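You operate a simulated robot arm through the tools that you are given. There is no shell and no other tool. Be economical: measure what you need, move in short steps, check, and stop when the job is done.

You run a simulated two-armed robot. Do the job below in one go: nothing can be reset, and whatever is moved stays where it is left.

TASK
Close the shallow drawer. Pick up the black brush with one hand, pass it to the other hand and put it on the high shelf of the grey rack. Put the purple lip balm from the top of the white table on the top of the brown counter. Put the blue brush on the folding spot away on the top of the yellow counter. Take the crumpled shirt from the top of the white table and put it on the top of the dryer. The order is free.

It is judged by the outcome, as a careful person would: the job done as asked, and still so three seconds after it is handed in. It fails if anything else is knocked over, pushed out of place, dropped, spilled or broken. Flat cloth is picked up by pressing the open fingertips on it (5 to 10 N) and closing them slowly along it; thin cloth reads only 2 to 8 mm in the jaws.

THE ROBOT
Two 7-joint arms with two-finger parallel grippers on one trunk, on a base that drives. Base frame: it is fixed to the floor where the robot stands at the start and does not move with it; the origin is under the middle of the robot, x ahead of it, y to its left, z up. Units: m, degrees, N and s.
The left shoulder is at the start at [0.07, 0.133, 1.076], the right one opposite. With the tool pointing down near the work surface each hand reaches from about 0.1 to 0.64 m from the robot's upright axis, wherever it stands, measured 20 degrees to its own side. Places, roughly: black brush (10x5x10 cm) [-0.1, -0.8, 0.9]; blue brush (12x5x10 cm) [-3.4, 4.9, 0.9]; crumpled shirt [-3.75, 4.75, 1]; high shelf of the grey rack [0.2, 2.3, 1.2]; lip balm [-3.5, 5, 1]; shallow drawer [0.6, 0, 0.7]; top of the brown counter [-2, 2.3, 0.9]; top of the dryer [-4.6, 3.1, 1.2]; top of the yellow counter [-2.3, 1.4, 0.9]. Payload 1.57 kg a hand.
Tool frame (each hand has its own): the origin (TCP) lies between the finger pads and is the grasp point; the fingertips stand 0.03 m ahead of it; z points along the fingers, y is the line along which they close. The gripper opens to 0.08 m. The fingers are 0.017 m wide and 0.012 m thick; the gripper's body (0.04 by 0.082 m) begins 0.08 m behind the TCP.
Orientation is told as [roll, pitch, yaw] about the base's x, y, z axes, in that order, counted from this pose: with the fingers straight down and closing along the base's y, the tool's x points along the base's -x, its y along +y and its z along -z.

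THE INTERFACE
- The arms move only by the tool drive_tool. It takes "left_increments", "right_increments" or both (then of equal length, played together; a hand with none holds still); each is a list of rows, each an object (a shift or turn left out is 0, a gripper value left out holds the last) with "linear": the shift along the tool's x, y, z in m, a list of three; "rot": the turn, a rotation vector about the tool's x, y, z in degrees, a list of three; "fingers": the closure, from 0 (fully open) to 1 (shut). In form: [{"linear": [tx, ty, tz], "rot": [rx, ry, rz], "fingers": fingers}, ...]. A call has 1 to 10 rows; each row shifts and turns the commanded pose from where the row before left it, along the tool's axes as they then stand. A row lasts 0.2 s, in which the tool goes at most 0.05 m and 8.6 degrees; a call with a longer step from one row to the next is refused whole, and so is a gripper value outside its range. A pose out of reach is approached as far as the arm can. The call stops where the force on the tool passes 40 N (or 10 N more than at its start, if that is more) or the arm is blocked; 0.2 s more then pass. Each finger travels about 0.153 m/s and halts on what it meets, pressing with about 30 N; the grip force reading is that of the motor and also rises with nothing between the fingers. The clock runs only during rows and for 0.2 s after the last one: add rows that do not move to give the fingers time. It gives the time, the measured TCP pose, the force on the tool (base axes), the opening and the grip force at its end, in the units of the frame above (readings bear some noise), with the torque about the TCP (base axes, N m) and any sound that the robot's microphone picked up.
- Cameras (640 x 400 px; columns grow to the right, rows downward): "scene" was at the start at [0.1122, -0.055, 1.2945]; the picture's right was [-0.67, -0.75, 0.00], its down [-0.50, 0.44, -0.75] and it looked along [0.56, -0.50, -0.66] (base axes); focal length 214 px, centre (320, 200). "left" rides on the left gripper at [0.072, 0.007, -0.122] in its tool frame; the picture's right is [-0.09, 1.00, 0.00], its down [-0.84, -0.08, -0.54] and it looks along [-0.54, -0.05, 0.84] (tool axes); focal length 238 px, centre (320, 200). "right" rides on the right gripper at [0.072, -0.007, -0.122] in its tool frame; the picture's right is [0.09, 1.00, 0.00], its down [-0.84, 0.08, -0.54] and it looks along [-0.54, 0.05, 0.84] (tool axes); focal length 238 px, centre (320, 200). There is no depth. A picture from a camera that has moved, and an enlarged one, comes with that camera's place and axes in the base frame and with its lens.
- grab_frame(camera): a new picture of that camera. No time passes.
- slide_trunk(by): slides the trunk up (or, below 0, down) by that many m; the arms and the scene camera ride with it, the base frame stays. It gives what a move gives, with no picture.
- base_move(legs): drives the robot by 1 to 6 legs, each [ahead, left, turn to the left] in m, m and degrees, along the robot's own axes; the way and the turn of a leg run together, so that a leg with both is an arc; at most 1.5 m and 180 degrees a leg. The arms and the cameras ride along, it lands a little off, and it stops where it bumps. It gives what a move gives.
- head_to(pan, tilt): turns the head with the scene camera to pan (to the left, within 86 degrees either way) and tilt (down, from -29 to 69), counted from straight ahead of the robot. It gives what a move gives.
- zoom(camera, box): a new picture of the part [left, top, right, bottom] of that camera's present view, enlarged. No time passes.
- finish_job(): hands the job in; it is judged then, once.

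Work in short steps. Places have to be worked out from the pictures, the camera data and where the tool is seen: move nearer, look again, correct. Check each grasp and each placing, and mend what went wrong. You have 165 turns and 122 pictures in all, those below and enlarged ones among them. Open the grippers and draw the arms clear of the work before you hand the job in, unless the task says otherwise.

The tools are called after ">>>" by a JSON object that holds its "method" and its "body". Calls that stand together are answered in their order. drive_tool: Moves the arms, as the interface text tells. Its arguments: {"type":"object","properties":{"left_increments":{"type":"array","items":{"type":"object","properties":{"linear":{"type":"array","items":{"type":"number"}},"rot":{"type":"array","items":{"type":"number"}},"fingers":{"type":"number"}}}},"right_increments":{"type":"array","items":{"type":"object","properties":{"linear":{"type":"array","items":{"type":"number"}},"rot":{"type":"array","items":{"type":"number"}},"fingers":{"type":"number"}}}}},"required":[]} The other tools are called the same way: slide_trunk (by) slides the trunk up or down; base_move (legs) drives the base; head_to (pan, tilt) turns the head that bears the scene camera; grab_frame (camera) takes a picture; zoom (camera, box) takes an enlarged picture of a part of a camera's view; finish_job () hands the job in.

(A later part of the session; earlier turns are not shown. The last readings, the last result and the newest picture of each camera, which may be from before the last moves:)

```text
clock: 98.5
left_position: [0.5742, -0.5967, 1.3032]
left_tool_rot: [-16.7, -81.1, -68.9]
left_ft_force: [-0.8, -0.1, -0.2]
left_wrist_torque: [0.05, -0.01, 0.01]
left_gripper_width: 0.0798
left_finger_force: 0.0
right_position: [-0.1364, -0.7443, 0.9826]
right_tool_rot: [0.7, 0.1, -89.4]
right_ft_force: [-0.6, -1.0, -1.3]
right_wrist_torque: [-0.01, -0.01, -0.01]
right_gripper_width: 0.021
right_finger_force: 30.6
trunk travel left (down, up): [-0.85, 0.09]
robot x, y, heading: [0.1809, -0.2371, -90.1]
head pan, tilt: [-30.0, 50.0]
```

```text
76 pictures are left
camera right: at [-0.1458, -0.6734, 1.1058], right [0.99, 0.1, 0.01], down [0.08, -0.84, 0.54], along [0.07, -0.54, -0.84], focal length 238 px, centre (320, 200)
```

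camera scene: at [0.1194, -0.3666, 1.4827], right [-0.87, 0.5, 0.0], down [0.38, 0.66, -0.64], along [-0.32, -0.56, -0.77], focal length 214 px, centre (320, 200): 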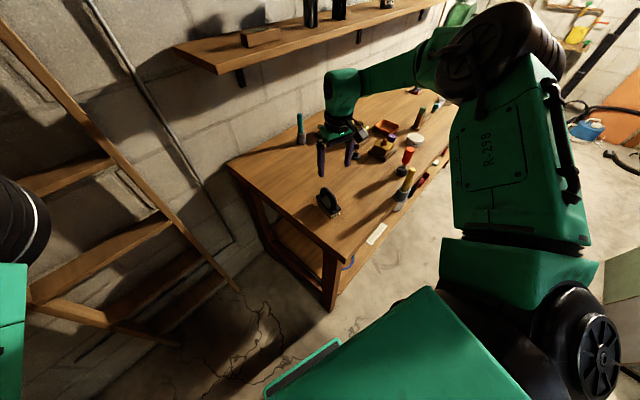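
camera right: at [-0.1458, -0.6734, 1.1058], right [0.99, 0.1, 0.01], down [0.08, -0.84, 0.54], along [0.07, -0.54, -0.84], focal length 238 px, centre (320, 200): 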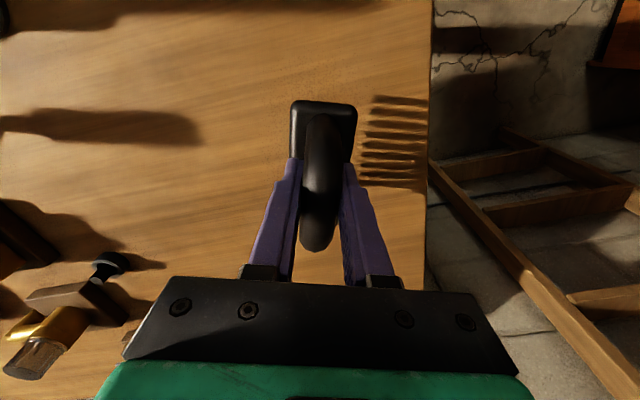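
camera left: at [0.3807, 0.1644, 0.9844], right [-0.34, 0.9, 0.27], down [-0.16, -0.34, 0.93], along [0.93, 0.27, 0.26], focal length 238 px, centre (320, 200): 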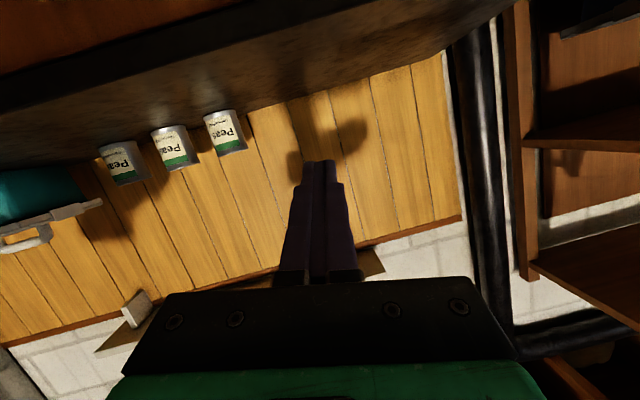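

Now it is held and lifted (21 mm, shadow of the bristles separated). I lift it further and back the robot off the bench.

>>> {"method": "drive_tool", "body": {"right_increments": [{"linear": [0, 0, -0.02]}, {"linear": [0, 0, -0.025]}, {"linear": [0, 0, -0.025]}, {"linear": [0, 0, -0.025]}, {"linear": [0, 0, -0.02]}]}}

>>> {"method": "base_move", "body": {"legs": [[-0.35, 0, 0]]}}

>>> {"method": "head_to", "body": {"pan": 0, "tilt": 40}}

>>> {"method": "grab_frame", "body": {"camera": "scene"}}

```text
clock: 99.7
left_position: [0.5746, -0.5973, 1.3032]
left_tool_rot: [-16.8, -81.2, -69.0]
left_ft_force: [-0.1, 0.3, -0.6]
left_wrist_torque: [-0.02, 0.0, -0.04]
left_gripper_width: 0.08
left_finger_force: 0.1
right_position: [-0.1376, -0.7446, 1.0972]
right_tool_rot: [0.7, 0.1, -89.4]
right_ft_force: [-0.5, 0.4, -1.2]
right_wrist_torque: [0.02, 0.03, -0.03]
right_gripper_width: 0.0208
right_finger_force: 29.7
trunk travel left (down, up): [-0.85, 0.09]
robot x, y, heading: [0.1829, -0.2386, -89.6]
head pan, tilt: [-30.0, 50.0]
```

```text
clock: 102.0
left_position: [0.5724, -0.2472, 1.3016]
left_tool_rot: [-16.2, -81.0, -69.4]
left_ft_force: [0.0, -0.3, 0.2]
left_wrist_torque: [-0.01, 0.02, 0.02]
left_gripper_width: 0.0799
left_finger_force: 0.1
right_position: [-0.138, -0.3951, 1.0956]
right_tool_rot: [0.8, 0.1, -89.3]
right_ft_force: [0.5, 0.1, -0.9]
right_wrist_torque: [0.04, 0.01, 0.03]
right_gripper_width: 0.0209
right_finger_force: 30.4
trunk travel left (down, up): [-0.85, 0.09]
robot x, y, heading: [0.1776, 0.1145, -89.8]
head pan, tilt: [-30.0, 50.0]
```

```text
clock: 102.9
left_position: [0.5733, -0.245, 1.3019]
left_tool_rot: [-16.6, -81.2, -69.1]
left_ft_force: [0.2, -0.8, 0.7]
left_wrist_torque: [-0.01, 0.02, -0.05]
left_gripper_width: 0.0803
left_finger_force: 0.1
right_position: [-0.1388, -0.3942, 1.0972]
right_tool_rot: [0.6, 0.1, -89.4]
right_ft_force: [0.0, -0.1, -1.1]
right_wrist_torque: [0.01, -0.03, -0.02]
right_gripper_width: 0.0211
right_finger_force: 30.0
trunk travel left (down, up): [-0.85, 0.09]
robot x, y, heading: [0.1805, 0.1128, -89.9]
head pan, tilt: [0.0, 40.0]
```

```text
75 pictures are left
camera scene: at [0.179, -0.0199, 1.4968], right [-1.0, 0.0, 0.0], down [0.0, 0.64, -0.77], along [0.0, -0.77, -0.64], focal length 214 px, centre (320, 200)
```

scene: 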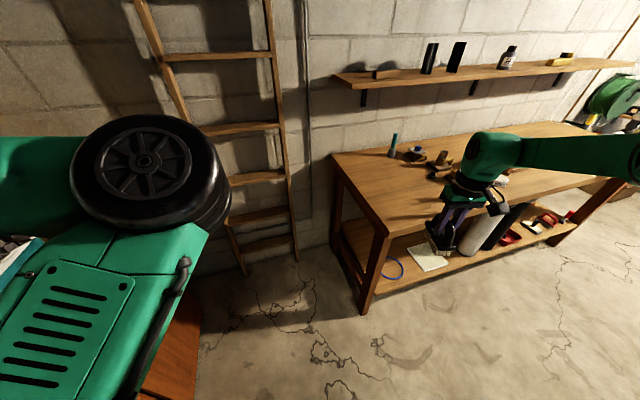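

Next the hand-over. I bring the right hand inward while letting it yaw left with the forearm.

>>> {"method": "drive_tool", "body": {"right_increments": [{"linear": [0, 0.01, 0], "rot": [0, 0, -4]}, {"linear": [0, 0.015, 0], "rot": [0, 0, -4]}, {"linear": [0, 0.02, 0], "rot": [0, 0, -4]}, {"linear": [0, 0.02, 0], "rot": [0, 0, -4]}, {"linear": [0, 0.02, 0], "rot": [0, 0, -4]}, {"linear": [0, 0.02, 0], "rot": [0, 0, -4]}, {"linear": [0, 0.02, 0], "rot": [0, 0, -4]}, {"linear": [0, 0.02, 0], "rot": [0, 0, -4]}, {"linear": [0, 0.02, 0], "rot": [0, 0, -4]}, {"linear": [0, 0.02, 0], "rot": [0, 0, -4]}]}}

```text
clock: 105.1
left_position: [0.5742, -0.2456, 1.3023]
left_tool_rot: [-16.8, -81.1, -69.0]
left_ft_force: [0.0, 0.3, 0.5]
left_wrist_torque: [-0.03, 0.0, 0.03]
left_gripper_width: 0.08
left_finger_force: 0.0
right_position: [0.0334, -0.3293, 1.0989]
right_tool_rot: [0.5, -0.5, -49.2]
right_ft_force: [0.5, -0.3, -1.4]
right_wrist_torque: [-0.01, 0.01, 0.02]
right_gripper_width: 0.0214
right_finger_force: 29.8
trunk travel left (down, up): [-0.85, 0.09]
robot x, y, heading: [0.1821, 0.115, -89.7]
head pan, tilt: [0.0, 40.0]
```

Good: the right hand comes in when allowed to yaw. Now I yaw the left hand to point right, so it can take the brush by its left end.

>>> {"method": "drive_tool", "body": {"left_increments": [{"rot": [4.5, 0, 0]}, {"rot": [4.5, 0, 0]}, {"rot": [4.5, 0, 0]}, {"rot": [4.5, 0, 0]}, {"rot": [4.5, 0, 0]}, {"rot": [4.5, 0, 0]}, {"rot": [4.5, 0, 0]}, {"rot": [4.5, 0, 0]}, {"rot": [4.5, 0, 0]}, {"rot": [4.5, 0, 0]}]}}

>>> {"method": "grab_frame", "body": {"camera": "left"}}

>>> {"method": "grab_frame", "body": {"camera": "scene"}}

```text
clock: 107.3
left_position: [0.5741, -0.2455, 1.3022]
left_tool_rot: [-61.8, -81.1, -68.9]
left_ft_force: [-0.3, 0.0, 0.2]
left_wrist_torque: [-0.01, 0.0, 0.02]
left_gripper_width: 0.0801
left_finger_force: 0.0
right_position: [0.0335, -0.3292, 1.0997]
right_tool_rot: [0.6, -0.4, -49.3]
right_ft_force: [-0.2, 0.8, -1.1]
right_wrist_torque: [0.0, 0.03, -0.01]
right_gripper_width: 0.0212
right_finger_force: 29.8
trunk travel left (down, up): [-0.85, 0.09]
robot x, y, heading: [0.1799, 0.1154, -89.8]
head pan, tilt: [0.0, 40.0]
```

```text
74 pictures are left
camera left: at [0.6541, -0.1482, 1.2386], right [0.76, -0.65, -0.04], down [0.34, 0.34, 0.88], along [-0.56, -0.68, 0.48], focal length 238 px, centre (320, 200)
```

left: 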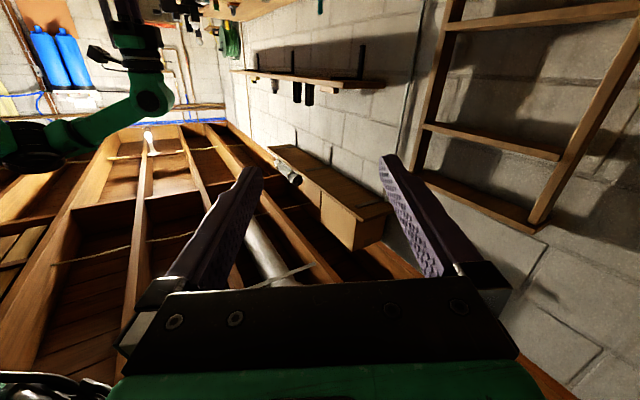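

```text
73 pictures are left
camera scene: at [0.1802, -0.0204, 1.4968], right [-1.0, 0.0, 0.0], down [0.0, 0.64, -0.77], along [0.0, -0.77, -0.64], focal length 214 px, centre (320, 200)
```

scene: 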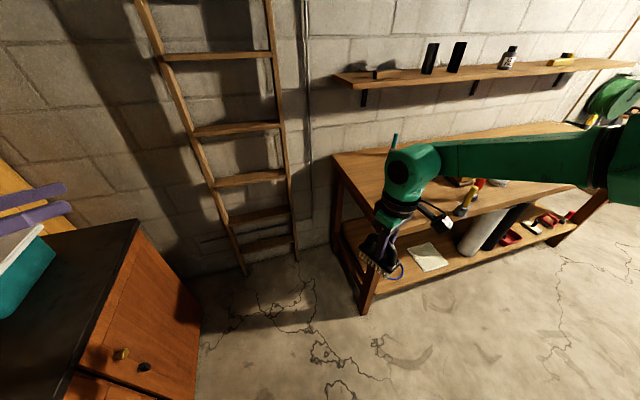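

The left arm freed itself. I turn left another 40° to the right and the right hand another 45° to the left.

>>> {"method": "drive_tool", "body": {"left_increments": [{"rot": [4, 0, 0]}, {"rot": [4, 0, 0]}, {"rot": [4, 0, 0]}, {"rot": [4, 0, 0]}, {"rot": [4, 0, 0]}, {"rot": [4, 0, 0]}, {"rot": [4, 0, 0]}, {"rot": [4, 0, 0]}, {"rot": [4, 0, 0]}, {"rot": [4, 0, 0]}], "right_increments": [{"rot": [0, 0, -4.5]}, {"rot": [0, 0, -4.5]}, {"rot": [0, 0, -4.5]}, {"rot": [0, 0, -4.5]}, {"rot": [0, 0, -4.5]}, {"rot": [0, 0, -4.5]}, {"rot": [0, 0, -4.5]}, {"rot": [0, 0, -4.5]}, {"rot": [0, 0, -4.5]}, {"rot": [0, 0, -4.5]}]}}

>>> {"method": "drive_tool", "body": {"right_increments": [{"linear": [0, 0, -0.02]}, {"linear": [0, 0, -0.02]}, {"linear": [0, 0, -0.02]}, {"linear": [0, 0, -0.02]}, {"linear": [0, 0, -0.02]}, {"linear": [0, 0, -0.02]}]}}

>>> {"method": "grab_frame", "body": {"camera": "scene"}}

```text
clock: 109.5
left_position: [0.566, -0.2372, 1.2918]
left_tool_rot: [-97.2, -81.0, -69.4]
left_ft_force: [0.6, 0.1, 0.5]
left_wrist_torque: [0.02, -0.02, -0.01]
left_gripper_width: 0.0802
left_finger_force: 0.1
left hand out of reach, approached as far as the arm can: row 9, 10
right_position: [0.0323, -0.3309, 1.0997]
right_tool_rot: [0.0, -0.8, -4.2]
right_ft_force: [0.0, 0.1, -1.1]
right_wrist_torque: [-0.02, 0.0, -0.02]
right_gripper_width: 0.0208
right_finger_force: 29.6
trunk travel left (down, up): [-0.85, 0.09]
robot x, y, heading: [0.1821, 0.117, -89.8]
head pan, tilt: [0.0, 40.0]
```

```text
clock: 110.9
left_position: [0.5664, -0.2362, 1.2907]
left_tool_rot: [-97.2, -80.9, -69.4]
left_ft_force: [-0.2, -0.6, -0.6]
left_wrist_torque: [0.01, -0.03, -0.03]
left_gripper_width: 0.08
left_finger_force: 0.1
right_position: [0.0326, -0.3307, 1.2205]
right_tool_rot: [0.0, -0.6, -4.4]
right_ft_force: [0.1, -0.2, -2.0]
right_wrist_torque: [0.0, 0.01, 0.01]
right_gripper_width: 0.021
right_finger_force: 30.2
trunk travel left (down, up): [-0.85, 0.09]
robot x, y, heading: [0.182, 0.1156, -89.8]
head pan, tilt: [0.0, 40.0]
```

```text
72 pictures are left
camera scene: at [0.1794, -0.0202, 1.4968], right [-1.0, 0.0, 0.0], down [0.0, 0.64, -0.77], along [0.0, -0.77, -0.64], focal length 214 px, centre (320, 200)
```

scene: 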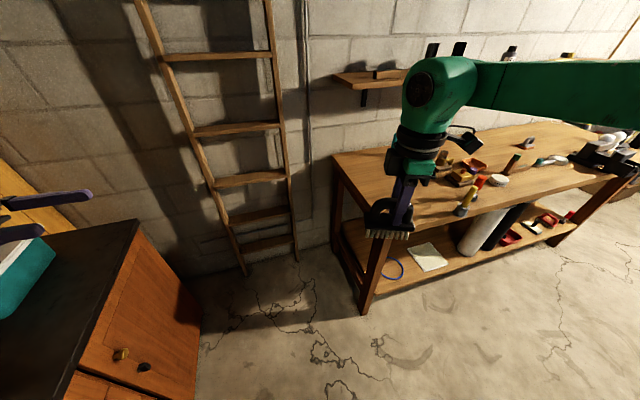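

Brush axis now lies along base x. I turn the right hand 18° more so the axis matches the left hand's pointing, fix the left roll, then approach to a stand-off.

>>> {"method": "drive_tool", "body": {"left_increments": [{"rot": [0, 0, 4.5]}, {"rot": [0, 0, 4.5]}, {}, {}], "right_increments": [{"rot": [0, 0, -4.5]}, {"rot": [0, 0, -4.5]}, {"rot": [0, 0, -4.5]}, {"rot": [0, 0, -4.5]}]}}

>>> {"method": "drive_tool", "body": {"left_increments": [{"linear": [0.013, -0.0033, 0.025]}, {"linear": [0.013, -0.0033, 0.025]}, {"linear": [0.013, -0.0033, 0.025]}, {"linear": [0.013, -0.0033, 0.025]}, {"linear": [0.013, -0.0033, 0.025]}, {"linear": [0.013, -0.0033, 0.025]}, {"linear": [0.013, -0.0033, 0.025]}, {"linear": [0.013, -0.0033, 0.025]}, {"linear": [0.013, -0.0033, 0.025]}, {"linear": [0.013, -0.0033, 0.025]}]}}

>>> {"method": "grab_frame", "body": {"camera": "scene"}}

```text
clock: 111.9
left_position: [0.5646, -0.237, 1.2899]
left_tool_rot: [175.6, -88.8, 17.9]
left_ft_force: [-1.0, -0.4, -0.6]
left_wrist_torque: [0.01, 0.01, 0.0]
left_gripper_width: 0.08
left_finger_force: 0.0
right_position: [0.0304, -0.3299, 1.2185]
right_tool_rot: [0.0, -0.6, 13.8]
right_ft_force: [0.0, 0.0, -0.9]
right_wrist_torque: [0.0, 0.02, -0.07]
right_gripper_width: 0.0211
right_finger_force: 29.3
trunk travel left (down, up): [-0.85, 0.09]
robot x, y, heading: [0.1812, 0.1144, -89.7]
head pan, tilt: [0.0, 40.0]
```

```text
clock: 114.1
left_position: [0.3397, -0.2531, 1.1831]
left_tool_rot: [154.2, -89.7, 39.8]
left_ft_force: [-0.1, -0.6, -0.5]
left_wrist_torque: [-0.03, -0.02, 0.01]
left_gripper_width: 0.0799
left_finger_force: 0.0
left hand out of reach, approached as far as the arm can: row 9, 10
right_position: [0.0316, -0.3304, 1.22]
right_tool_rot: [0.0, -0.7, 13.7]
right_ft_force: [0.2, -0.8, -1.2]
right_wrist_torque: [0.04, 0.02, 0.0]
right_gripper_width: 0.0208
right_finger_force: 29.9
trunk travel left (down, up): [-0.85, 0.09]
robot x, y, heading: [0.1789, 0.1114, -89.9]
head pan, tilt: [0.0, 40.0]
```

```text
71 pictures are left
camera scene: at [0.1798, -0.0193, 1.4969], right [-1.0, 0.0, 0.0], down [0.0, 0.64, -0.77], along [0.0, -0.77, -0.64], focal length 214 px, centre (320, 200)
```

scene: 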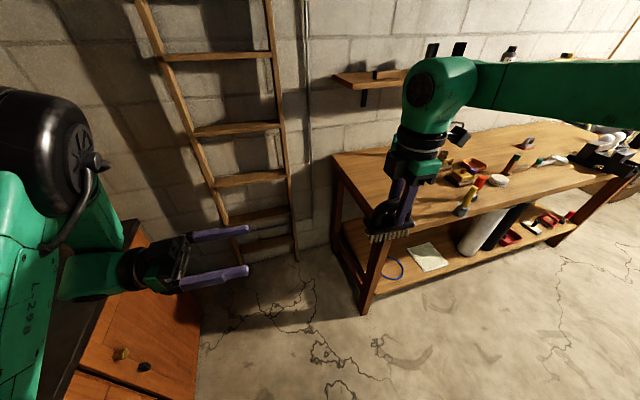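

Nicely aligned. I raise the right hand 1.5 cm to match heights and advance the left hand 15 cm along its fingers.

>>> {"method": "drive_tool", "body": {"left_increments": [{"linear": [0, 0, 0.025]}, {"linear": [0, 0, 0.025]}, {"linear": [0, 0, 0.025]}, {"linear": [0, 0, 0.025]}, {"linear": [0, 0, 0.025]}, {"linear": [0, 0, 0.025]}], "right_increments": [{"linear": [0, 0, -0.005]}, {"linear": [0, 0, -0.005]}, {"linear": [0, 0, -0.005]}, {}, {}, {}]}}

>>> {"method": "grab_frame", "body": {"camera": "left"}}

>>> {"method": "zoom", "body": {"camera": "scene", "box": [220, 120, 480, 300]}}

```text
clock: 115.5
left_position: [0.3185, -0.2624, 1.2366]
left_tool_rot: [176.6, -89.3, 17.4]
left_ft_force: [-0.5, 0.0, -0.3]
left_wrist_torque: [-0.01, -0.02, 0.03]
left_gripper_width: 0.0799
left_finger_force: 0.0
left hand out of reach, approached as far as the arm can: row 1, 2, 3, 4, 5, 6
right_position: [0.0316, -0.3292, 1.2348]
right_tool_rot: [-0.1, -0.7, 13.7]
right_ft_force: [0.3, 0.2, -1.7]
right_wrist_torque: [-0.01, 0.03, -0.01]
right_gripper_width: 0.021
right_finger_force: 30.0
trunk travel left (down, up): [-0.85, 0.09]
robot x, y, heading: [0.1797, 0.1147, -89.9]
head pan, tilt: [0.0, 40.0]
```

```text
70 pictures are left
camera left: at [0.4367, -0.2409, 1.1632], right [0.24, -0.97, 0.09], down [0.52, 0.21, 0.83], along [-0.82, -0.15, 0.55], focal length 238 px, centre (320, 200)
```

left: 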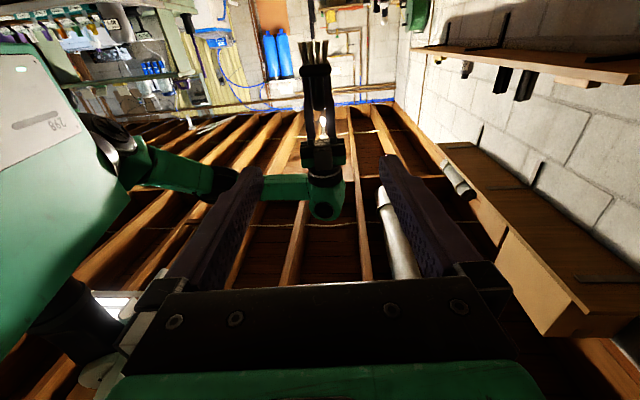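

```text
2.22 times, centred on (350, 210) of scene
camera zoom: at [0.1791, -0.0203, 1.4968], right [-1.0, 0.0, 0.0], down [0.0, 0.64, -0.77], along [0.0, -0.77, -0.64], focal length 477 px, centre (253, 178)
```

zoom: 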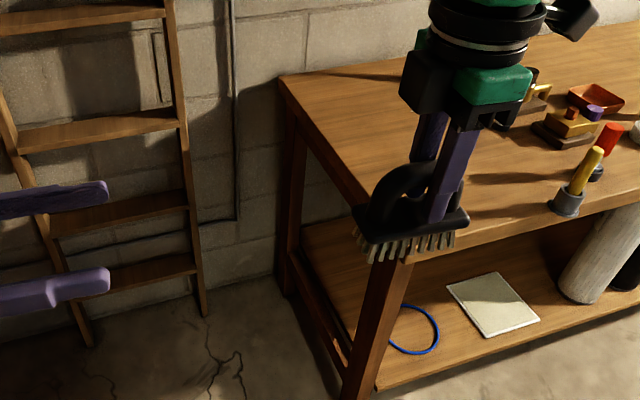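

The left hand is at its limit there, so the right hand brings the brush to it instead.

>>> {"method": "drive_tool", "body": {"right_increments": [{"linear": [0, 0, -0.02]}, {"linear": [0, 0, -0.02]}, {"linear": [0, 0, -0.012]}, {"linear": [-0.02, 0, 0]}, {"linear": [-0.02, 0, 0]}, {"linear": [-0.02, 0, 0]}, {"linear": [-0.02, 0, 0]}, {"linear": [-0.02, 0, 0]}, {"linear": [-0.02, 0, 0]}, {"linear": [-0.02, 0, 0]}]}}

>>> {"method": "grab_frame", "body": {"camera": "left"}}

>>> {"method": "grab_frame", "body": {"camera": "scene"}}

```text
clock: 117.7
left_position: [0.3177, -0.2624, 1.2369]
left_tool_rot: [173.7, -89.4, 20.2]
left_ft_force: [-0.2, 0.4, 0.4]
left_wrist_torque: [0.0, 0.01, -0.02]
left_gripper_width: 0.0801
left_finger_force: 0.1
right_position: [0.0925, -0.3003, 1.2785]
right_tool_rot: [-0.1, -0.7, 13.7]
right_ft_force: [-0.3, 0.2, -0.9]
right_wrist_torque: [-0.01, 0.0, -0.01]
right_gripper_width: 0.0213
right_finger_force: 30.0
right hand out of reach, approached as far as the arm can: row 6, 7, 8, 9, 10
trunk travel left (down, up): [-0.85, 0.09]
robot x, y, heading: [0.1793, 0.1129, -89.9]
head pan, tilt: [0.0, 40.0]
```

```text
68 pictures are left
camera left: at [0.4368, -0.2407, 1.1632], right [0.24, -0.97, 0.09], down [0.52, 0.21, 0.83], along [-0.82, -0.15, 0.55], focal length 238 px, centre (320, 200)
```

left: 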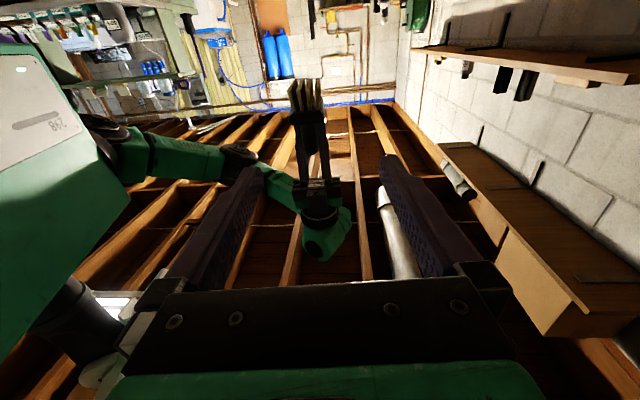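

```text
67 pictures are left
camera scene: at [0.1791, -0.0201, 1.4968], right [-1.0, 0.0, 0.0], down [0.0, 0.64, -0.77], along [0.0, -0.77, -0.64], focal length 214 px, centre (320, 200)
```

scene: 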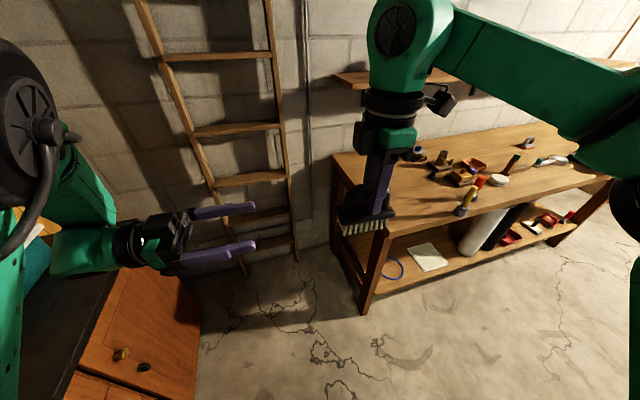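

Both are limited close to the body; I move both hands 10 cm farther forward and then together.

>>> {"method": "drive_tool", "body": {"left_increments": [{"linear": [0, 0.02, 0]}, {"linear": [0, 0.02, 0]}, {"linear": [0, 0.02, 0]}, {"linear": [0, 0.02, 0]}, {"linear": [0, 0.02, 0]}, {"linear": [0, 0, 0.02]}, {"linear": [0, 0, 0.02]}, {"linear": [0, 0, 0.02]}, {}, {}], "right_increments": [{"linear": [0.005, -0.02, 0]}, {"linear": [0.005, -0.02, 0]}, {"linear": [0.005, -0.02, 0]}, {"linear": [0.005, -0.02, 0]}, {"linear": [0.005, -0.02, 0]}, {}, {}, {}, {"linear": [-0.015, 0, 0]}, {"linear": [-0.015, 0, 0]}]}}

```text
clock: 119.9
left_position: [0.2838, -0.374, 1.2378]
left_tool_rot: [176.5, -89.0, 17.1]
left_ft_force: [-0.2, -0.3, 1.6]
left_wrist_torque: [0.04, 0.0, -0.01]
left_gripper_width: 0.0804
left_finger_force: 0.0
right_position: [0.086, -0.3117, 1.278]
right_tool_rot: [-0.1, -0.7, 13.7]
right_ft_force: [-0.9, 0.6, -1.6]
right_wrist_torque: [0.01, 0.06, 0.04]
right_gripper_width: 0.0213
right_finger_force: 30.4
right hand out of reach, approached as far as the arm can: row 1, 2, 3, 4, 5, 9, 10
trunk travel left (down, up): [-0.85, 0.09]
robot x, y, heading: [0.1804, 0.1161, -89.8]
head pan, tilt: [0.0, 40.0]
```

Left is free here, the right is not. I lower the right a bit and try forward, while the left advances a little.

>>> {"method": "drive_tool", "body": {"right_increments": [{"linear": [0, 0, 0.02]}, {"linear": [0, 0, 0.02]}, {"linear": [0.005, -0.02, 0]}, {"linear": [0.005, -0.02, 0]}, {"linear": [0.005, -0.02, 0]}, {"linear": [0.005, -0.02, 0]}, {"linear": [-0.02, 0, 0]}, {"linear": [-0.02, 0, 0]}]}}

>>> {"method": "drive_tool", "body": {"left_increments": [{"linear": [0.01, 0, 0.01]}, {"linear": [0.01, 0, 0.01]}, {"linear": [0.01, 0, 0.01]}, {"linear": [0, 0, 0.01]}, {"linear": [0, 0, 0.01]}]}}

>>> {"method": "grab_frame", "body": {"camera": "scene"}}

```text
clock: 121.7
left_position: [0.284, -0.3736, 1.2373]
left_tool_rot: [175.6, -88.9, 17.8]
left_ft_force: [0.5, -0.5, -0.4]
left_wrist_torque: [0.01, 0.01, -0.01]
left_gripper_width: 0.0801
left_finger_force: 0.0
right_position: [0.0677, -0.3568, 1.2355]
right_tool_rot: [-0.1, -0.7, 13.7]
right_ft_force: [-0.6, -0.2, -2.1]
right_wrist_torque: [-0.03, 0.01, -0.01]
right_gripper_width: 0.0213
right_finger_force: 30.0
right hand out of reach, approached as far as the arm can: row 4, 5, 6, 7, 8
trunk travel left (down, up): [-0.85, 0.09]
robot x, y, heading: [0.1848, 0.1171, -89.5]
head pan, tilt: [0.0, 40.0]
```

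```text
clock: 122.9
left_position: [0.2346, -0.3868, 1.2078]
left_tool_rot: [175.2, -89.0, 18.4]
left_ft_force: [-0.1, 0.4, 0.7]
left_wrist_torque: [-0.01, -0.01, -0.01]
left_gripper_width: 0.0801
left_finger_force: 0.1
right_position: [0.0658, -0.357, 1.2342]
right_tool_rot: [-0.1, -0.8, 13.7]
right_ft_force: [0.1, 0.1, -0.8]
right_wrist_torque: [-0.01, -0.02, 0.01]
right_gripper_width: 0.021
right_finger_force: 30.0
trunk travel left (down, up): [-0.85, 0.09]
robot x, y, heading: [0.1812, 0.1156, -89.9]
head pan, tilt: [0.0, 40.0]
```

```text
66 pictures are left
camera scene: at [0.1785, -0.0204, 1.4968], right [-1.0, 0.0, 0.0], down [0.0, 0.64, -0.77], along [0.0, -0.77, -0.64], focal length 214 px, centre (320, 200)
```

scene: 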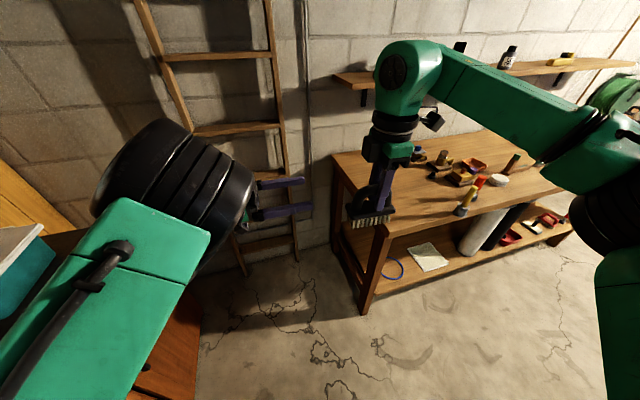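

Close now. I align the left hand laterally and in height with the brush block.

>>> {"method": "drive_tool", "body": {"left_increments": [{"linear": [0.006, -0.014, 0]}, {"linear": [0.006, -0.014, 0]}, {"linear": [0.006, -0.014, 0]}, {"linear": [0.006, -0.014, 0]}, {"linear": [0.002, -0.012, 0]}, {"linear": [0, 0, 0.02]}]}}

>>> {"method": "grab_frame", "body": {"camera": "left"}}

```text
clock: 124.3
left_position: [0.2242, -0.362, 1.1785]
left_tool_rot: [177.9, -88.9, 15.6]
left_ft_force: [0.4, -0.1, 0.2]
left_wrist_torque: [-0.05, -0.04, 0.0]
left_gripper_width: 0.0799
left_finger_force: 0.1
left hand out of reach, approached as far as the arm can: row 3, 4, 5, 6
right_position: [0.0678, -0.3574, 1.2333]
right_tool_rot: [-0.1, -0.8, 13.7]
right_ft_force: [0.4, 0.2, -1.6]
right_wrist_torque: [0.02, 0.03, -0.01]
right_gripper_width: 0.0208
right_finger_force: 29.4
trunk travel left (down, up): [-0.85, 0.09]
robot x, y, heading: [0.1792, 0.1099, -89.8]
head pan, tilt: [0.0, 40.0]
```

```text
65 pictures are left
camera left: at [0.341, -0.3402, 1.1043], right [0.23, -0.97, 0.09], down [0.52, 0.21, 0.83], along [-0.82, -0.15, 0.56], focal length 238 px, centre (320, 200)
```

left: 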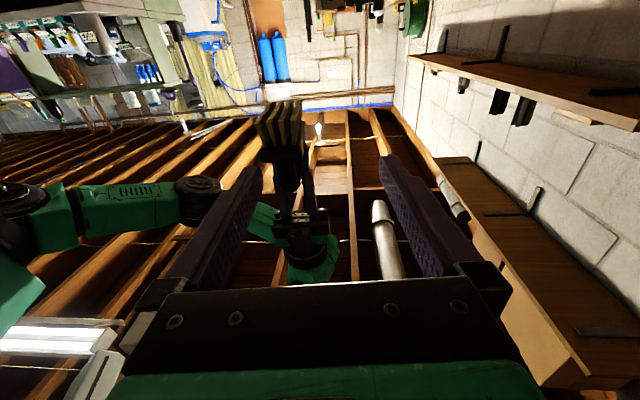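

The brush lies about 4 cm off the left hand's line; I turn both hands about 13° so the axis lines up with the left hand's position.

>>> {"method": "drive_tool", "body": {"left_increments": [{"rot": [4.5, 0, 0]}, {"rot": [4.5, 0, 0]}, {"rot": [4.5, 0, 0]}, {}], "right_increments": [{"rot": [0, 0, 4.5]}, {"rot": [0, 0, 4.5]}, {"rot": [0, 0, 4.5]}, {}]}}

>>> {"method": "grab_frame", "body": {"camera": "left"}}

```text
clock: 125.3
left_position: [0.2152, -0.3779, 1.1757]
left_tool_rot: [160.8, -88.9, 19.3]
left_ft_force: [-0.2, 0.6, -0.8]
left_wrist_torque: [0.0, -0.01, 0.07]
left_gripper_width: 0.0801
left_finger_force: 0.1
left hand out of reach, approached as far as the arm can: row 2, 3
right_position: [0.0661, -0.3558, 1.2345]
right_tool_rot: [0.0, -0.7, 0.3]
right_ft_force: [0.3, -0.1, -1.8]
right_wrist_torque: [0.02, -0.02, 0.01]
right_gripper_width: 0.0212
right_finger_force: 30.7
trunk travel left (down, up): [-0.85, 0.09]
robot x, y, heading: [0.1821, 0.1123, -90.0]
head pan, tilt: [0.0, 40.0]
```

```text
64 pictures are left
camera left: at [0.336, -0.387, 1.1015], right [0.0, -1.0, 0.1], down [0.56, 0.08, 0.83], along [-0.83, 0.05, 0.55], focal length 238 px, centre (320, 200)
```

left: 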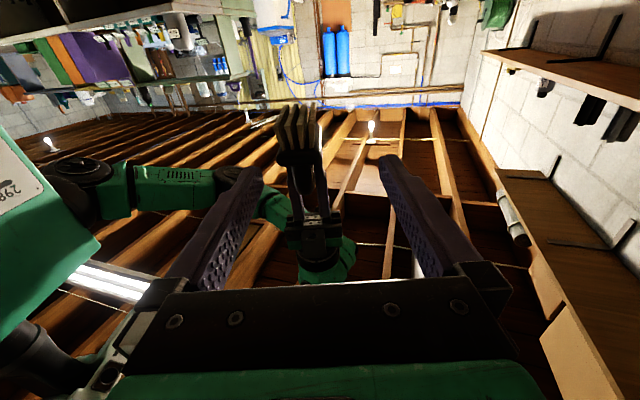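

Left now points straight along the brush axis; the brush is about 2 cm off sideways. I try closing that from both sides.

>>> {"method": "drive_tool", "body": {"left_increments": [{"linear": [0, -0.005, 0]}, {"linear": [0, -0.005, 0]}, {"linear": [0, -0.005, 0]}], "right_increments": [{"linear": [0, -0.007, 0]}, {"linear": [0, -0.007, 0]}, {"linear": [0, -0.007, 0]}]}}

```text
clock: 126.1
left_position: [0.2109, -0.3751, 1.1731]
left_tool_rot: [157.4, -89.0, 23.0]
left_ft_force: [0.4, 0.6, -0.2]
left_wrist_torque: [-0.01, -0.03, -0.01]
left_gripper_width: 0.0797
left_finger_force: 0.0
left hand out of reach, approached as far as the arm can: row 1, 2, 3
right_position: [0.0632, -0.3602, 1.2341]
right_tool_rot: [0.0, -0.7, 0.3]
right_ft_force: [-0.1, 0.4, -0.8]
right_wrist_torque: [0.02, 0.05, 0.03]
right_gripper_width: 0.0211
right_finger_force: 30.5
right hand out of reach, approached as far as the arm can: row 1, 2, 3
trunk travel left (down, up): [-0.85, 0.09]
robot x, y, heading: [0.1786, 0.1147, -89.6]
head pan, tilt: [0.0, 40.0]
```

Offset is 1.5 cm. Lowering the right slightly gave more reach before, so I do that and shift again.

>>> {"method": "drive_tool", "body": {"right_increments": [{"linear": [0, 0, 0.012]}, {"linear": [0, -0.007, 0]}, {"linear": [0, -0.007, 0]}]}}

>>> {"method": "drive_tool", "body": {"left_increments": [{"linear": [0, 0, 0.015]}, {"linear": [0, 0, 0.015]}, {"linear": [0, 0, 0.015]}, {}]}}

>>> {"method": "grab_frame", "body": {"camera": "left"}}

>>> {"method": "zoom", "body": {"camera": "scene", "box": [220, 120, 480, 300]}}

```text
clock: 126.9
left_position: [0.2104, -0.3764, 1.172]
left_tool_rot: [159.8, -89.1, 20.4]
left_ft_force: [-0.2, -0.3, 0.8]
left_wrist_torque: [-0.03, 0.01, 0.02]
left_gripper_width: 0.0798
left_finger_force: 0.0
right_position: [0.0602, -0.3686, 1.2195]
right_tool_rot: [0.1, -0.7, 0.2]
right_ft_force: [0.2, 0.0, -2.2]
right_wrist_torque: [-0.03, 0.05, 0.05]
right_gripper_width: 0.021
right_finger_force: 29.7
right hand out of reach, approached as far as the arm can: row 3
trunk travel left (down, up): [-0.85, 0.09]
robot x, y, heading: [0.1797, 0.1145, -89.7]
head pan, tilt: [0.0, 40.0]
```

```text
clock: 127.9
left_position: [0.1714, -0.3828, 1.1723]
left_tool_rot: [163.6, -88.9, 16.2]
left_ft_force: [-0.7, 0.4, -0.1]
left_wrist_torque: [-0.03, 0.02, 0.02]
left_gripper_width: 0.0803
left_finger_force: 0.1
left hand out of reach, approached as far as the arm can: row 3
right_position: [0.0601, -0.3681, 1.2195]
right_tool_rot: [0.1, -0.7, 0.2]
right_ft_force: [0.0, -0.2, -1.3]
right_wrist_torque: [0.0, 0.03, -0.02]
right_gripper_width: 0.021
right_finger_force: 30.4
trunk travel left (down, up): [-0.85, 0.09]
robot x, y, heading: [0.1809, 0.1141, -89.6]
head pan, tilt: [0.0, 40.0]
```

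```text
63 pictures are left
camera left: at [0.2925, -0.3906, 1.098], right [0.0, -1.0, 0.1], down [0.56, 0.08, 0.83], along [-0.83, 0.05, 0.56], focal length 238 px, centre (320, 200)
```

left: 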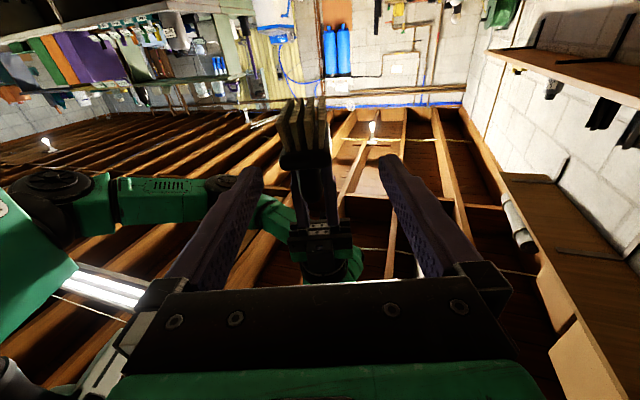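

```text
2.22 times, centred on (350, 210) of scene
camera zoom: at [0.1793, -0.0206, 1.4968], right [-1.0, 0.0, 0.0], down [0.0, 0.64, -0.77], along [0.0, -0.77, -0.64], focal length 477 px, centre (253, 178)
```

zoom: 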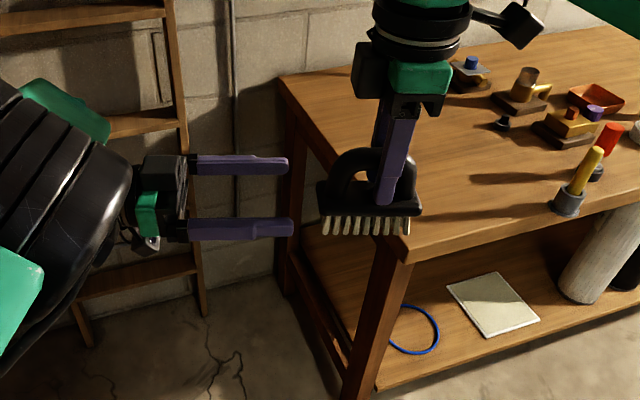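

The side view shows the block at z≈1.193, so the left hand must go up 2 cm and about 1.3 cm toward me.

>>> {"method": "drive_tool", "body": {"left_increments": [{"linear": [-0.01, 0, 0]}, {"linear": [-0.01, 0, 0]}, {"linear": [0, -0.007, 0]}, {"linear": [0, -0.007, 0]}, {"linear": [0, -0.003, 0]}]}}

>>> {"method": "zoom", "body": {"camera": "scene", "box": [220, 120, 480, 300]}}

```text
clock: 129.1
left_position: [0.1834, -0.3744, 1.1895]
left_tool_rot: [163.3, -88.8, 16.7]
left_ft_force: [0.0, -0.3, 0.1]
left_wrist_torque: [-0.01, 0.0, 0.05]
left_gripper_width: 0.0803
left_finger_force: 0.0
left hand out of reach, approached as far as the arm can: row 2, 3, 4
right_position: [0.0594, -0.3683, 1.2199]
right_tool_rot: [0.0, -0.6, 0.2]
right_ft_force: [-0.8, 0.0, -1.2]
right_wrist_torque: [0.01, 0.01, 0.0]
right_gripper_width: 0.021
right_finger_force: 30.2
trunk travel left (down, up): [-0.85, 0.09]
robot x, y, heading: [0.1816, 0.1132, -89.6]
head pan, tilt: [0.0, 40.0]
```

```text
2.22 times, centred on (350, 210) of scene
camera zoom: at [0.1792, -0.0204, 1.4968], right [-1.0, 0.0, 0.0], down [0.0, 0.64, -0.77], along [0.0, -0.77, -0.64], focal length 477 px, centre (253, 178)
```

zoom: 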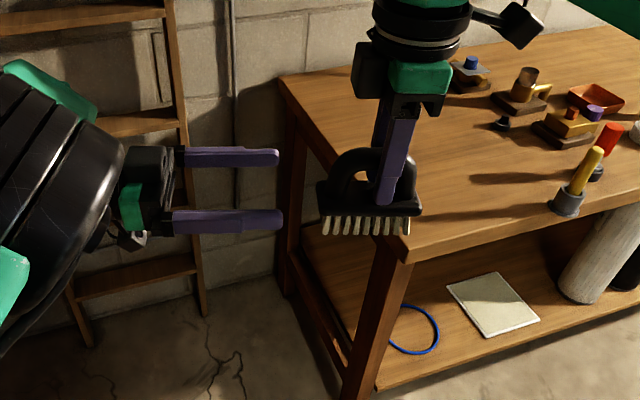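

Aligned within 6 mm. I advance the left fingers onto the brush end.

>>> {"method": "drive_tool", "body": {"left_increments": [{"linear": [0, 0, 0.015]}, {"linear": [0, 0, 0.015]}, {"linear": [0, 0, 0.015]}, {"linear": [0, 0, 0.015]}, {"linear": [0, 0, 0.015]}]}}

>>> {"method": "zoom", "body": {"camera": "scene", "box": [220, 120, 480, 300]}}

```text
clock: 130.3
left_position: [0.1425, -0.4124, 1.1809]
left_tool_rot: [166.3, -89.1, 13.8]
left_ft_force: [17.7, 5.4, -5.4]
left_wrist_torque: [-0.42, -0.18, -0.96]
left_gripper_width: 0.0801
left_finger_force: 0.0
left hand out of reach, approached as far as the arm can: row 1, 2, 3, 4, 5
right_position: [0.057, -0.3707, 1.2192]
right_tool_rot: [0.0, -0.5, -0.1]
right_ft_force: [-19.2, -5.0, 3.3]
right_wrist_torque: [0.03, 0.4, -0.21]
right_gripper_width: 0.0214
right_finger_force: 29.7
trunk travel left (down, up): [-0.85, 0.09]
robot x, y, heading: [0.181, 0.1154, -89.7]
head pan, tilt: [0.0, 40.0]
```

```text
2.22 times, centred on (350, 210) of scene
camera zoom: at [0.1788, -0.021, 1.4967], right [-1.0, 0.0, 0.0], down [0.0, 0.64, -0.77], along [0.0, -0.77, -0.64], focal length 477 px, centre (253, 178)
```

zoom: 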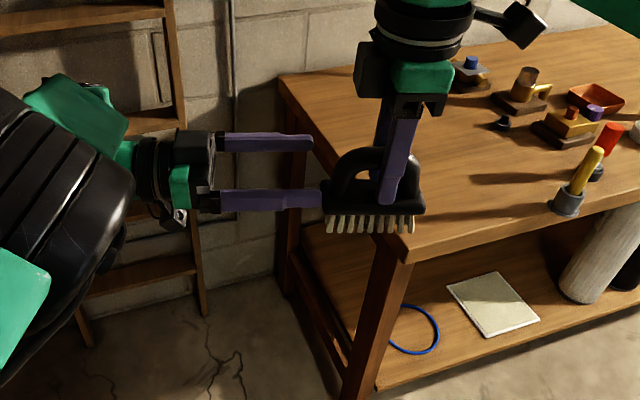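

The left hand drifted forward as it advanced and met the block's end. I back it off; lowering the right hand lets it reach farther forward, so I shift the meeting point lower and forward.

>>> {"method": "drive_tool", "body": {"left_increments": [{"linear": [0, 0, -0.02]}, {"linear": [0, 0, -0.02]}, {"linear": [0, 0, -0.02]}, {"linear": [0.015, 0.01, 0]}, {"linear": [0.015, 0.01, 0]}, {"linear": [0.015, 0.01, 0]}, {"linear": [0.015, 0.01, 0]}, {}], "right_increments": [{}, {}, {"linear": [0, 0, 0.015]}, {"linear": [0, 0, 0.015]}, {"linear": [0, 0, 0.015]}, {"linear": [0, -0.02, 0.015]}, {"linear": [0, -0.02, 0]}, {"linear": [0, -0.02, 0]}]}}

>>> {"method": "zoom", "body": {"camera": "scene", "box": [220, 120, 480, 300]}}

```text
clock: 132.1
left_position: [0.2004, -0.4509, 1.1218]
left_tool_rot: [163.3, -88.8, 16.7]
left_ft_force: [-0.1, 0.0, -0.4]
left_wrist_torque: [-0.02, 0.02, 0.02]
left_gripper_width: 0.0801
left_finger_force: 0.0
right_position: [0.0371, -0.3978, 1.1579]
right_tool_rot: [0.0, -0.7, 0.2]
right_ft_force: [0.0, -0.5, -1.4]
right_wrist_torque: [-0.02, -0.01, -0.01]
right_gripper_width: 0.021
right_finger_force: 30.4
right hand out of reach, approached as far as the arm can: row 6, 7, 8
trunk travel left (down, up): [-0.85, 0.09]
robot x, y, heading: [0.1784, 0.1149, -89.7]
head pan, tilt: [0.0, 40.0]
```

```text
2.22 times, centred on (350, 210) of scene
camera zoom: at [0.1786, -0.0202, 1.4968], right [-1.0, 0.0, 0.0], down [0.0, 0.64, -0.77], along [0.0, -0.77, -0.64], focal length 477 px, centre (253, 178)
```

zoom: 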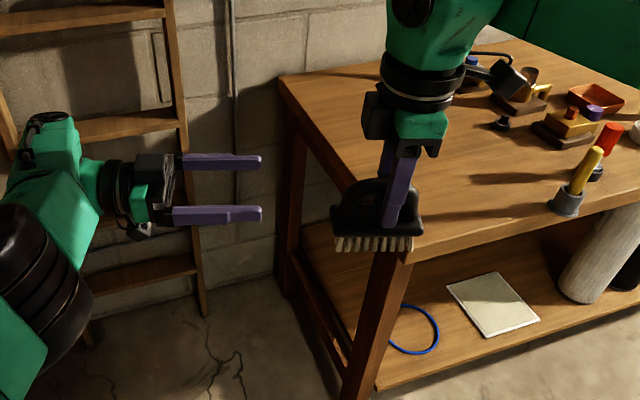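

The left arm now moves freely at this height. I align it sideways with the brush (y≈-0.398, z≈1.131).

>>> {"method": "drive_tool", "body": {"left_increments": [{"linear": [-0.003, -0.013, 0]}, {"linear": [-0.003, -0.013, 0]}, {"linear": [-0.003, -0.013, 0]}, {"linear": [0, -0.013, 0]}, {"linear": [0, 0, 0.015]}, {"linear": [0, 0, 0.015]}]}}

>>> {"method": "zoom", "body": {"camera": "scene", "box": [220, 120, 480, 300]}}

```text
clock: 133.5
left_position: [0.1705, -0.3992, 1.1319]
left_tool_rot: [164.0, -88.9, 16.0]
left_ft_force: [1.1, -0.4, 0.8]
left_wrist_torque: [-0.02, 0.02, 0.03]
left_gripper_width: 0.0798
left_finger_force: 0.1
right_position: [0.0383, -0.3994, 1.1579]
right_tool_rot: [0.0, -0.9, 0.2]
right_ft_force: [0.5, -0.2, -0.8]
right_wrist_torque: [-0.06, 0.01, 0.02]
right_gripper_width: 0.021
right_finger_force: 30.8
trunk travel left (down, up): [-0.85, 0.09]
robot x, y, heading: [0.1774, 0.1151, -89.8]
head pan, tilt: [0.0, 40.0]
```

```text
2.22 times, centred on (350, 210) of scene
camera zoom: at [0.1787, -0.0207, 1.4968], right [-1.0, 0.0, 0.0], down [0.0, 0.64, -0.77], along [0.0, -0.77, -0.64], focal length 477 px, centre (253, 178)
```

zoom: 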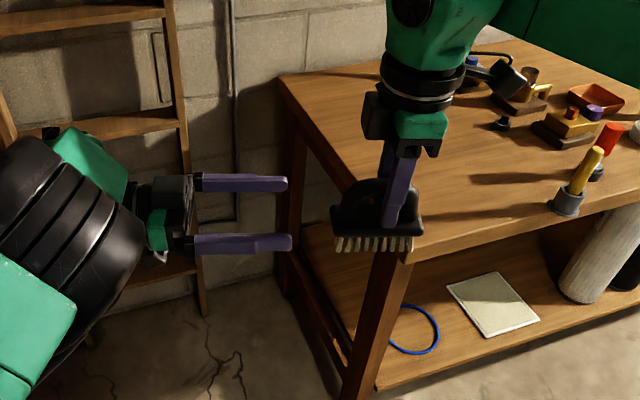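

Perfectly aligned and free. I advance in small steps.

>>> {"method": "drive_tool", "body": {"left_increments": [{"linear": [0, 0, 0.015]}, {"linear": [0, 0, 0.015]}, {"linear": [0, 0, 0.015]}]}}

>>> {"method": "zoom", "body": {"camera": "scene", "box": [220, 120, 480, 300]}}

```text
clock: 134.3
left_position: [0.1292, -0.4057, 1.1302]
left_tool_rot: [165.0, -88.8, 15.0]
left_ft_force: [0.0, 0.3, -0.2]
left_wrist_torque: [0.02, 0.0, -0.03]
left_gripper_width: 0.08
left_finger_force: 0.1
left hand out of reach, approached as far as the arm can: row 3
right_position: [0.0385, -0.3985, 1.1587]
right_tool_rot: [0.0, -0.7, 0.1]
right_ft_force: [0.6, 0.6, -2.0]
right_wrist_torque: [0.01, 0.03, 0.02]
right_gripper_width: 0.0208
right_finger_force: 29.4
trunk travel left (down, up): [-0.85, 0.09]
robot x, y, heading: [0.178, 0.1122, -89.8]
head pan, tilt: [0.0, 40.0]
```

```text
2.22 times, centred on (350, 210) of scene
camera zoom: at [0.1793, -0.0209, 1.4967], right [-1.0, 0.0, 0.0], down [0.0, 0.64, -0.77], along [0.0, -0.77, -0.64], focal length 477 px, centre (253, 178)
```

zoom: 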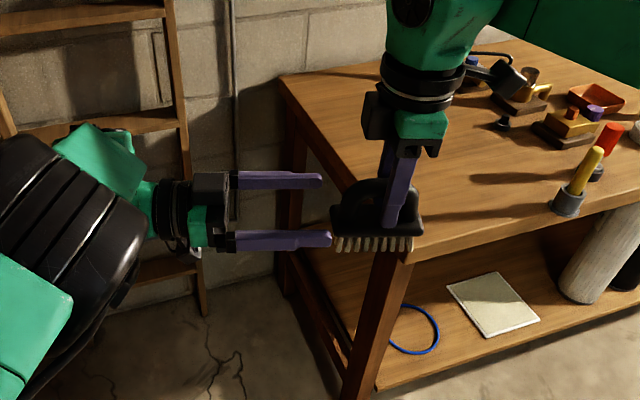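

Just short of the block. I lower both another 4 cm and let the right hand bring the brush in.

>>> {"method": "drive_tool", "body": {"left_increments": [{"linear": [0, 0, -0.015]}, {"linear": [0.013, 0, 0]}, {"linear": [0.013, 0, 0]}, {"linear": [0.013, -0.006, 0]}, {}, {}], "right_increments": [{"linear": [0, 0, 0.013]}, {"linear": [0, 0, 0.013]}, {"linear": [0, 0, 0.013]}, {"linear": [-0.013, 0, 0]}, {"linear": [-0.013, 0, 0]}, {}]}}

>>> {"method": "zoom", "body": {"camera": "scene", "box": [220, 120, 480, 300]}}

```text
clock: 135.7
left_position: [0.1442, -0.4004, 1.0908]
left_tool_rot: [164.1, -88.9, 16.0]
left_ft_force: [0.3, -0.3, 0.3]
left_wrist_torque: [0.0, -0.01, 0.0]
left_gripper_width: 0.08
left_finger_force: 0.1
right_position: [0.0527, -0.3855, 1.1205]
right_tool_rot: [0.0, -0.7, 0.3]
right_ft_force: [0.6, 0.2, -1.6]
right_wrist_torque: [0.01, 0.0, 0.03]
right_gripper_width: 0.0208
right_finger_force: 29.9
right hand out of reach, approached as far as the arm can: row 4, 5
trunk travel left (down, up): [-0.85, 0.09]
robot x, y, heading: [0.1779, 0.1181, -89.8]
head pan, tilt: [0.0, 40.0]
```

```text
2.22 times, centred on (350, 210) of scene
camera zoom: at [0.1788, -0.0208, 1.4967], right [-1.0, 0.0, 0.0], down [0.0, 0.64, -0.77], along [0.0, -0.77, -0.64], focal length 477 px, centre (253, 178)
```

zoom: 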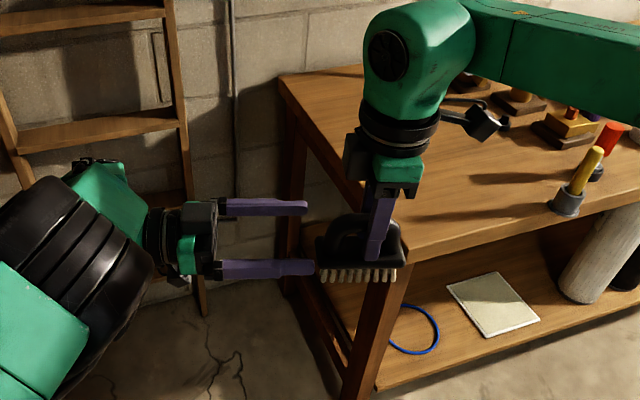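

Now a sideways offset of 1.5 cm; the left hand is free at this height, so I back off slightly, shift, and advance.

>>> {"method": "drive_tool", "body": {"left_increments": [{"linear": [0, 0, -0.015]}, {"linear": [0, -0.008, 0]}, {"linear": [0, -0.009, 0]}, {"linear": [0, 0, 0.012]}, {"linear": [0, 0, 0.012]}]}}

>>> {"method": "zoom", "body": {"camera": "scene", "box": [220, 120, 480, 300]}}

```text
clock: 136.9
left_position: [0.136, -0.3868, 1.0891]
left_tool_rot: [162.9, -88.9, 17.2]
left_ft_force: [0.7, -0.2, -0.2]
left_wrist_torque: [0.05, -0.04, 0.01]
left_gripper_width: 0.0799
left_finger_force: 0.0
left hand out of reach, approached as far as the arm can: row 5
right_position: [0.053, -0.3849, 1.1197]
right_tool_rot: [-0.1, -0.8, 0.2]
right_ft_force: [-0.5, 0.1, -0.3]
right_wrist_torque: [-0.04, -0.01, 0.03]
right_gripper_width: 0.0211
right_finger_force: 30.3
trunk travel left (down, up): [-0.85, 0.09]
robot x, y, heading: [0.1754, 0.1145, -89.8]
head pan, tilt: [0.0, 40.0]
```

```text
2.22 times, centred on (350, 210) of scene
camera zoom: at [0.1787, -0.0208, 1.4968], right [-1.0, 0.0, 0.0], down [0.0, 0.64, -0.77], along [0.0, -0.77, -0.64], focal length 477 px, centre (253, 178)
```

zoom: 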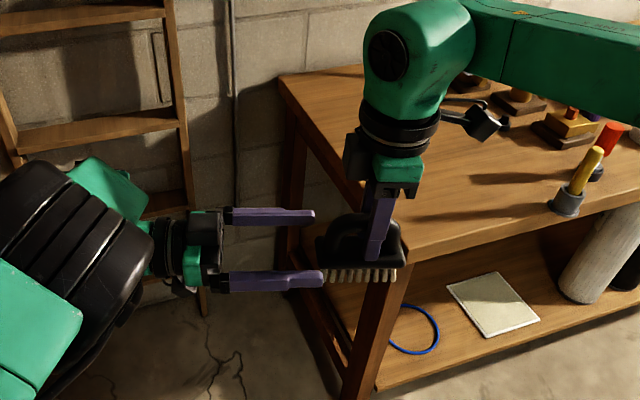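

Good alignment; lowering helps, so both go 4.5 cm lower and the left advances again.

>>> {"method": "drive_tool", "body": {"left_increments": [{"linear": [0.015, 0, 0]}, {"linear": [0.015, 0, 0]}, {"linear": [0.015, 0, 0]}, {"linear": [0, 0, 0.012]}, {"linear": [0, 0, 0.012]}, {"linear": [0, 0, 0.012]}], "right_increments": [{"linear": [0, 0, 0.015]}, {"linear": [0, 0, 0.015]}, {"linear": [0, 0, 0.015]}, {}, {}, {}]}}

>>> {"method": "zoom", "body": {"camera": "scene", "box": [220, 120, 480, 300]}}

```text
clock: 138.3
left_position: [0.0991, -0.3868, 1.0446]
left_tool_rot: [162.7, -88.9, 17.2]
left_ft_force: [-0.7, 0.2, 0.0]
left_wrist_torque: [0.01, 0.01, 0.0]
left_gripper_width: 0.0799
left_finger_force: 0.1
right_position: [0.0467, -0.3794, 1.0773]
right_tool_rot: [0.0, -0.8, 0.2]
right_ft_force: [0.4, 0.0, -1.0]
right_wrist_torque: [-0.01, 0.0, -0.02]
right_gripper_width: 0.0211
right_finger_force: 29.9
right hand out of reach, approached as far as the arm can: row 2
trunk travel left (down, up): [-0.85, 0.09]
robot x, y, heading: [0.1778, 0.1135, -89.7]
head pan, tilt: [0.0, 40.0]
```

```text
2.22 times, centred on (350, 210) of scene
camera zoom: at [0.1789, -0.0206, 1.4968], right [-1.0, 0.0, 0.0], down [0.0, 0.64, -0.77], along [0.0, -0.77, -0.64], focal length 477 px, centre (253, 178)
```

zoom: 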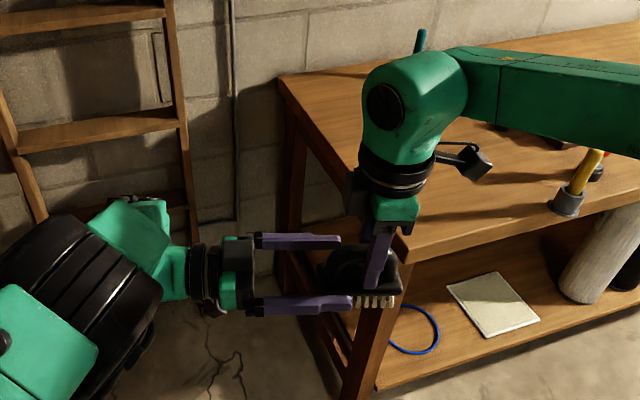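

The left jaws straddle the block with about 4 cm overlap. I raise 5 mm and close them.

>>> {"method": "drive_tool", "body": {"left_increments": [{"linear": [-0.005, 0, 0]}, {"fingers": 0.2}, {"fingers": 0.3}, {"fingers": 0.4}, {"fingers": 0.6}, {"fingers": 1}, {"fingers": 1}]}}

>>> {"method": "zoom", "body": {"camera": "scene", "box": [220, 120, 480, 300]}}

```text
clock: 139.9
left_position: [0.1018, -0.3876, 1.0483]
left_tool_rot: [166.6, -88.9, 13.1]
left_ft_force: [3.0, 15.7, -7.3]
left_wrist_torque: [-0.41, -0.32, -0.67]
left_gripper_width: 0.0448
left_finger_force: 29.9
right_position: [0.0485, -0.3802, 1.0775]
right_tool_rot: [-0.3, -0.7, 0.2]
right_ft_force: [-2.0, -15.1, 7.7]
right_wrist_torque: [-0.09, -0.1, -0.2]
right_gripper_width: 0.0209
right_finger_force: 30.1
trunk travel left (down, up): [-0.85, 0.09]
robot x, y, heading: [0.178, 0.1117, -90.1]
head pan, tilt: [0.0, 40.0]
```

```text
2.22 times, centred on (350, 210) of scene
camera zoom: at [0.1792, -0.0205, 1.4968], right [-1.0, 0.0, 0.0], down [0.0, 0.64, -0.77], along [0.0, -0.77, -0.64], focal length 477 px, centre (253, 178)
```

zoom: 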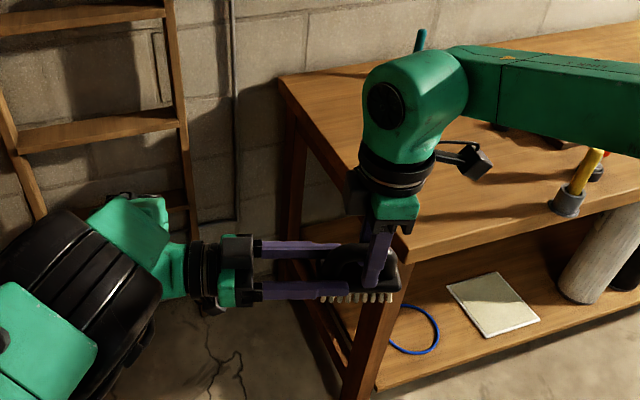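

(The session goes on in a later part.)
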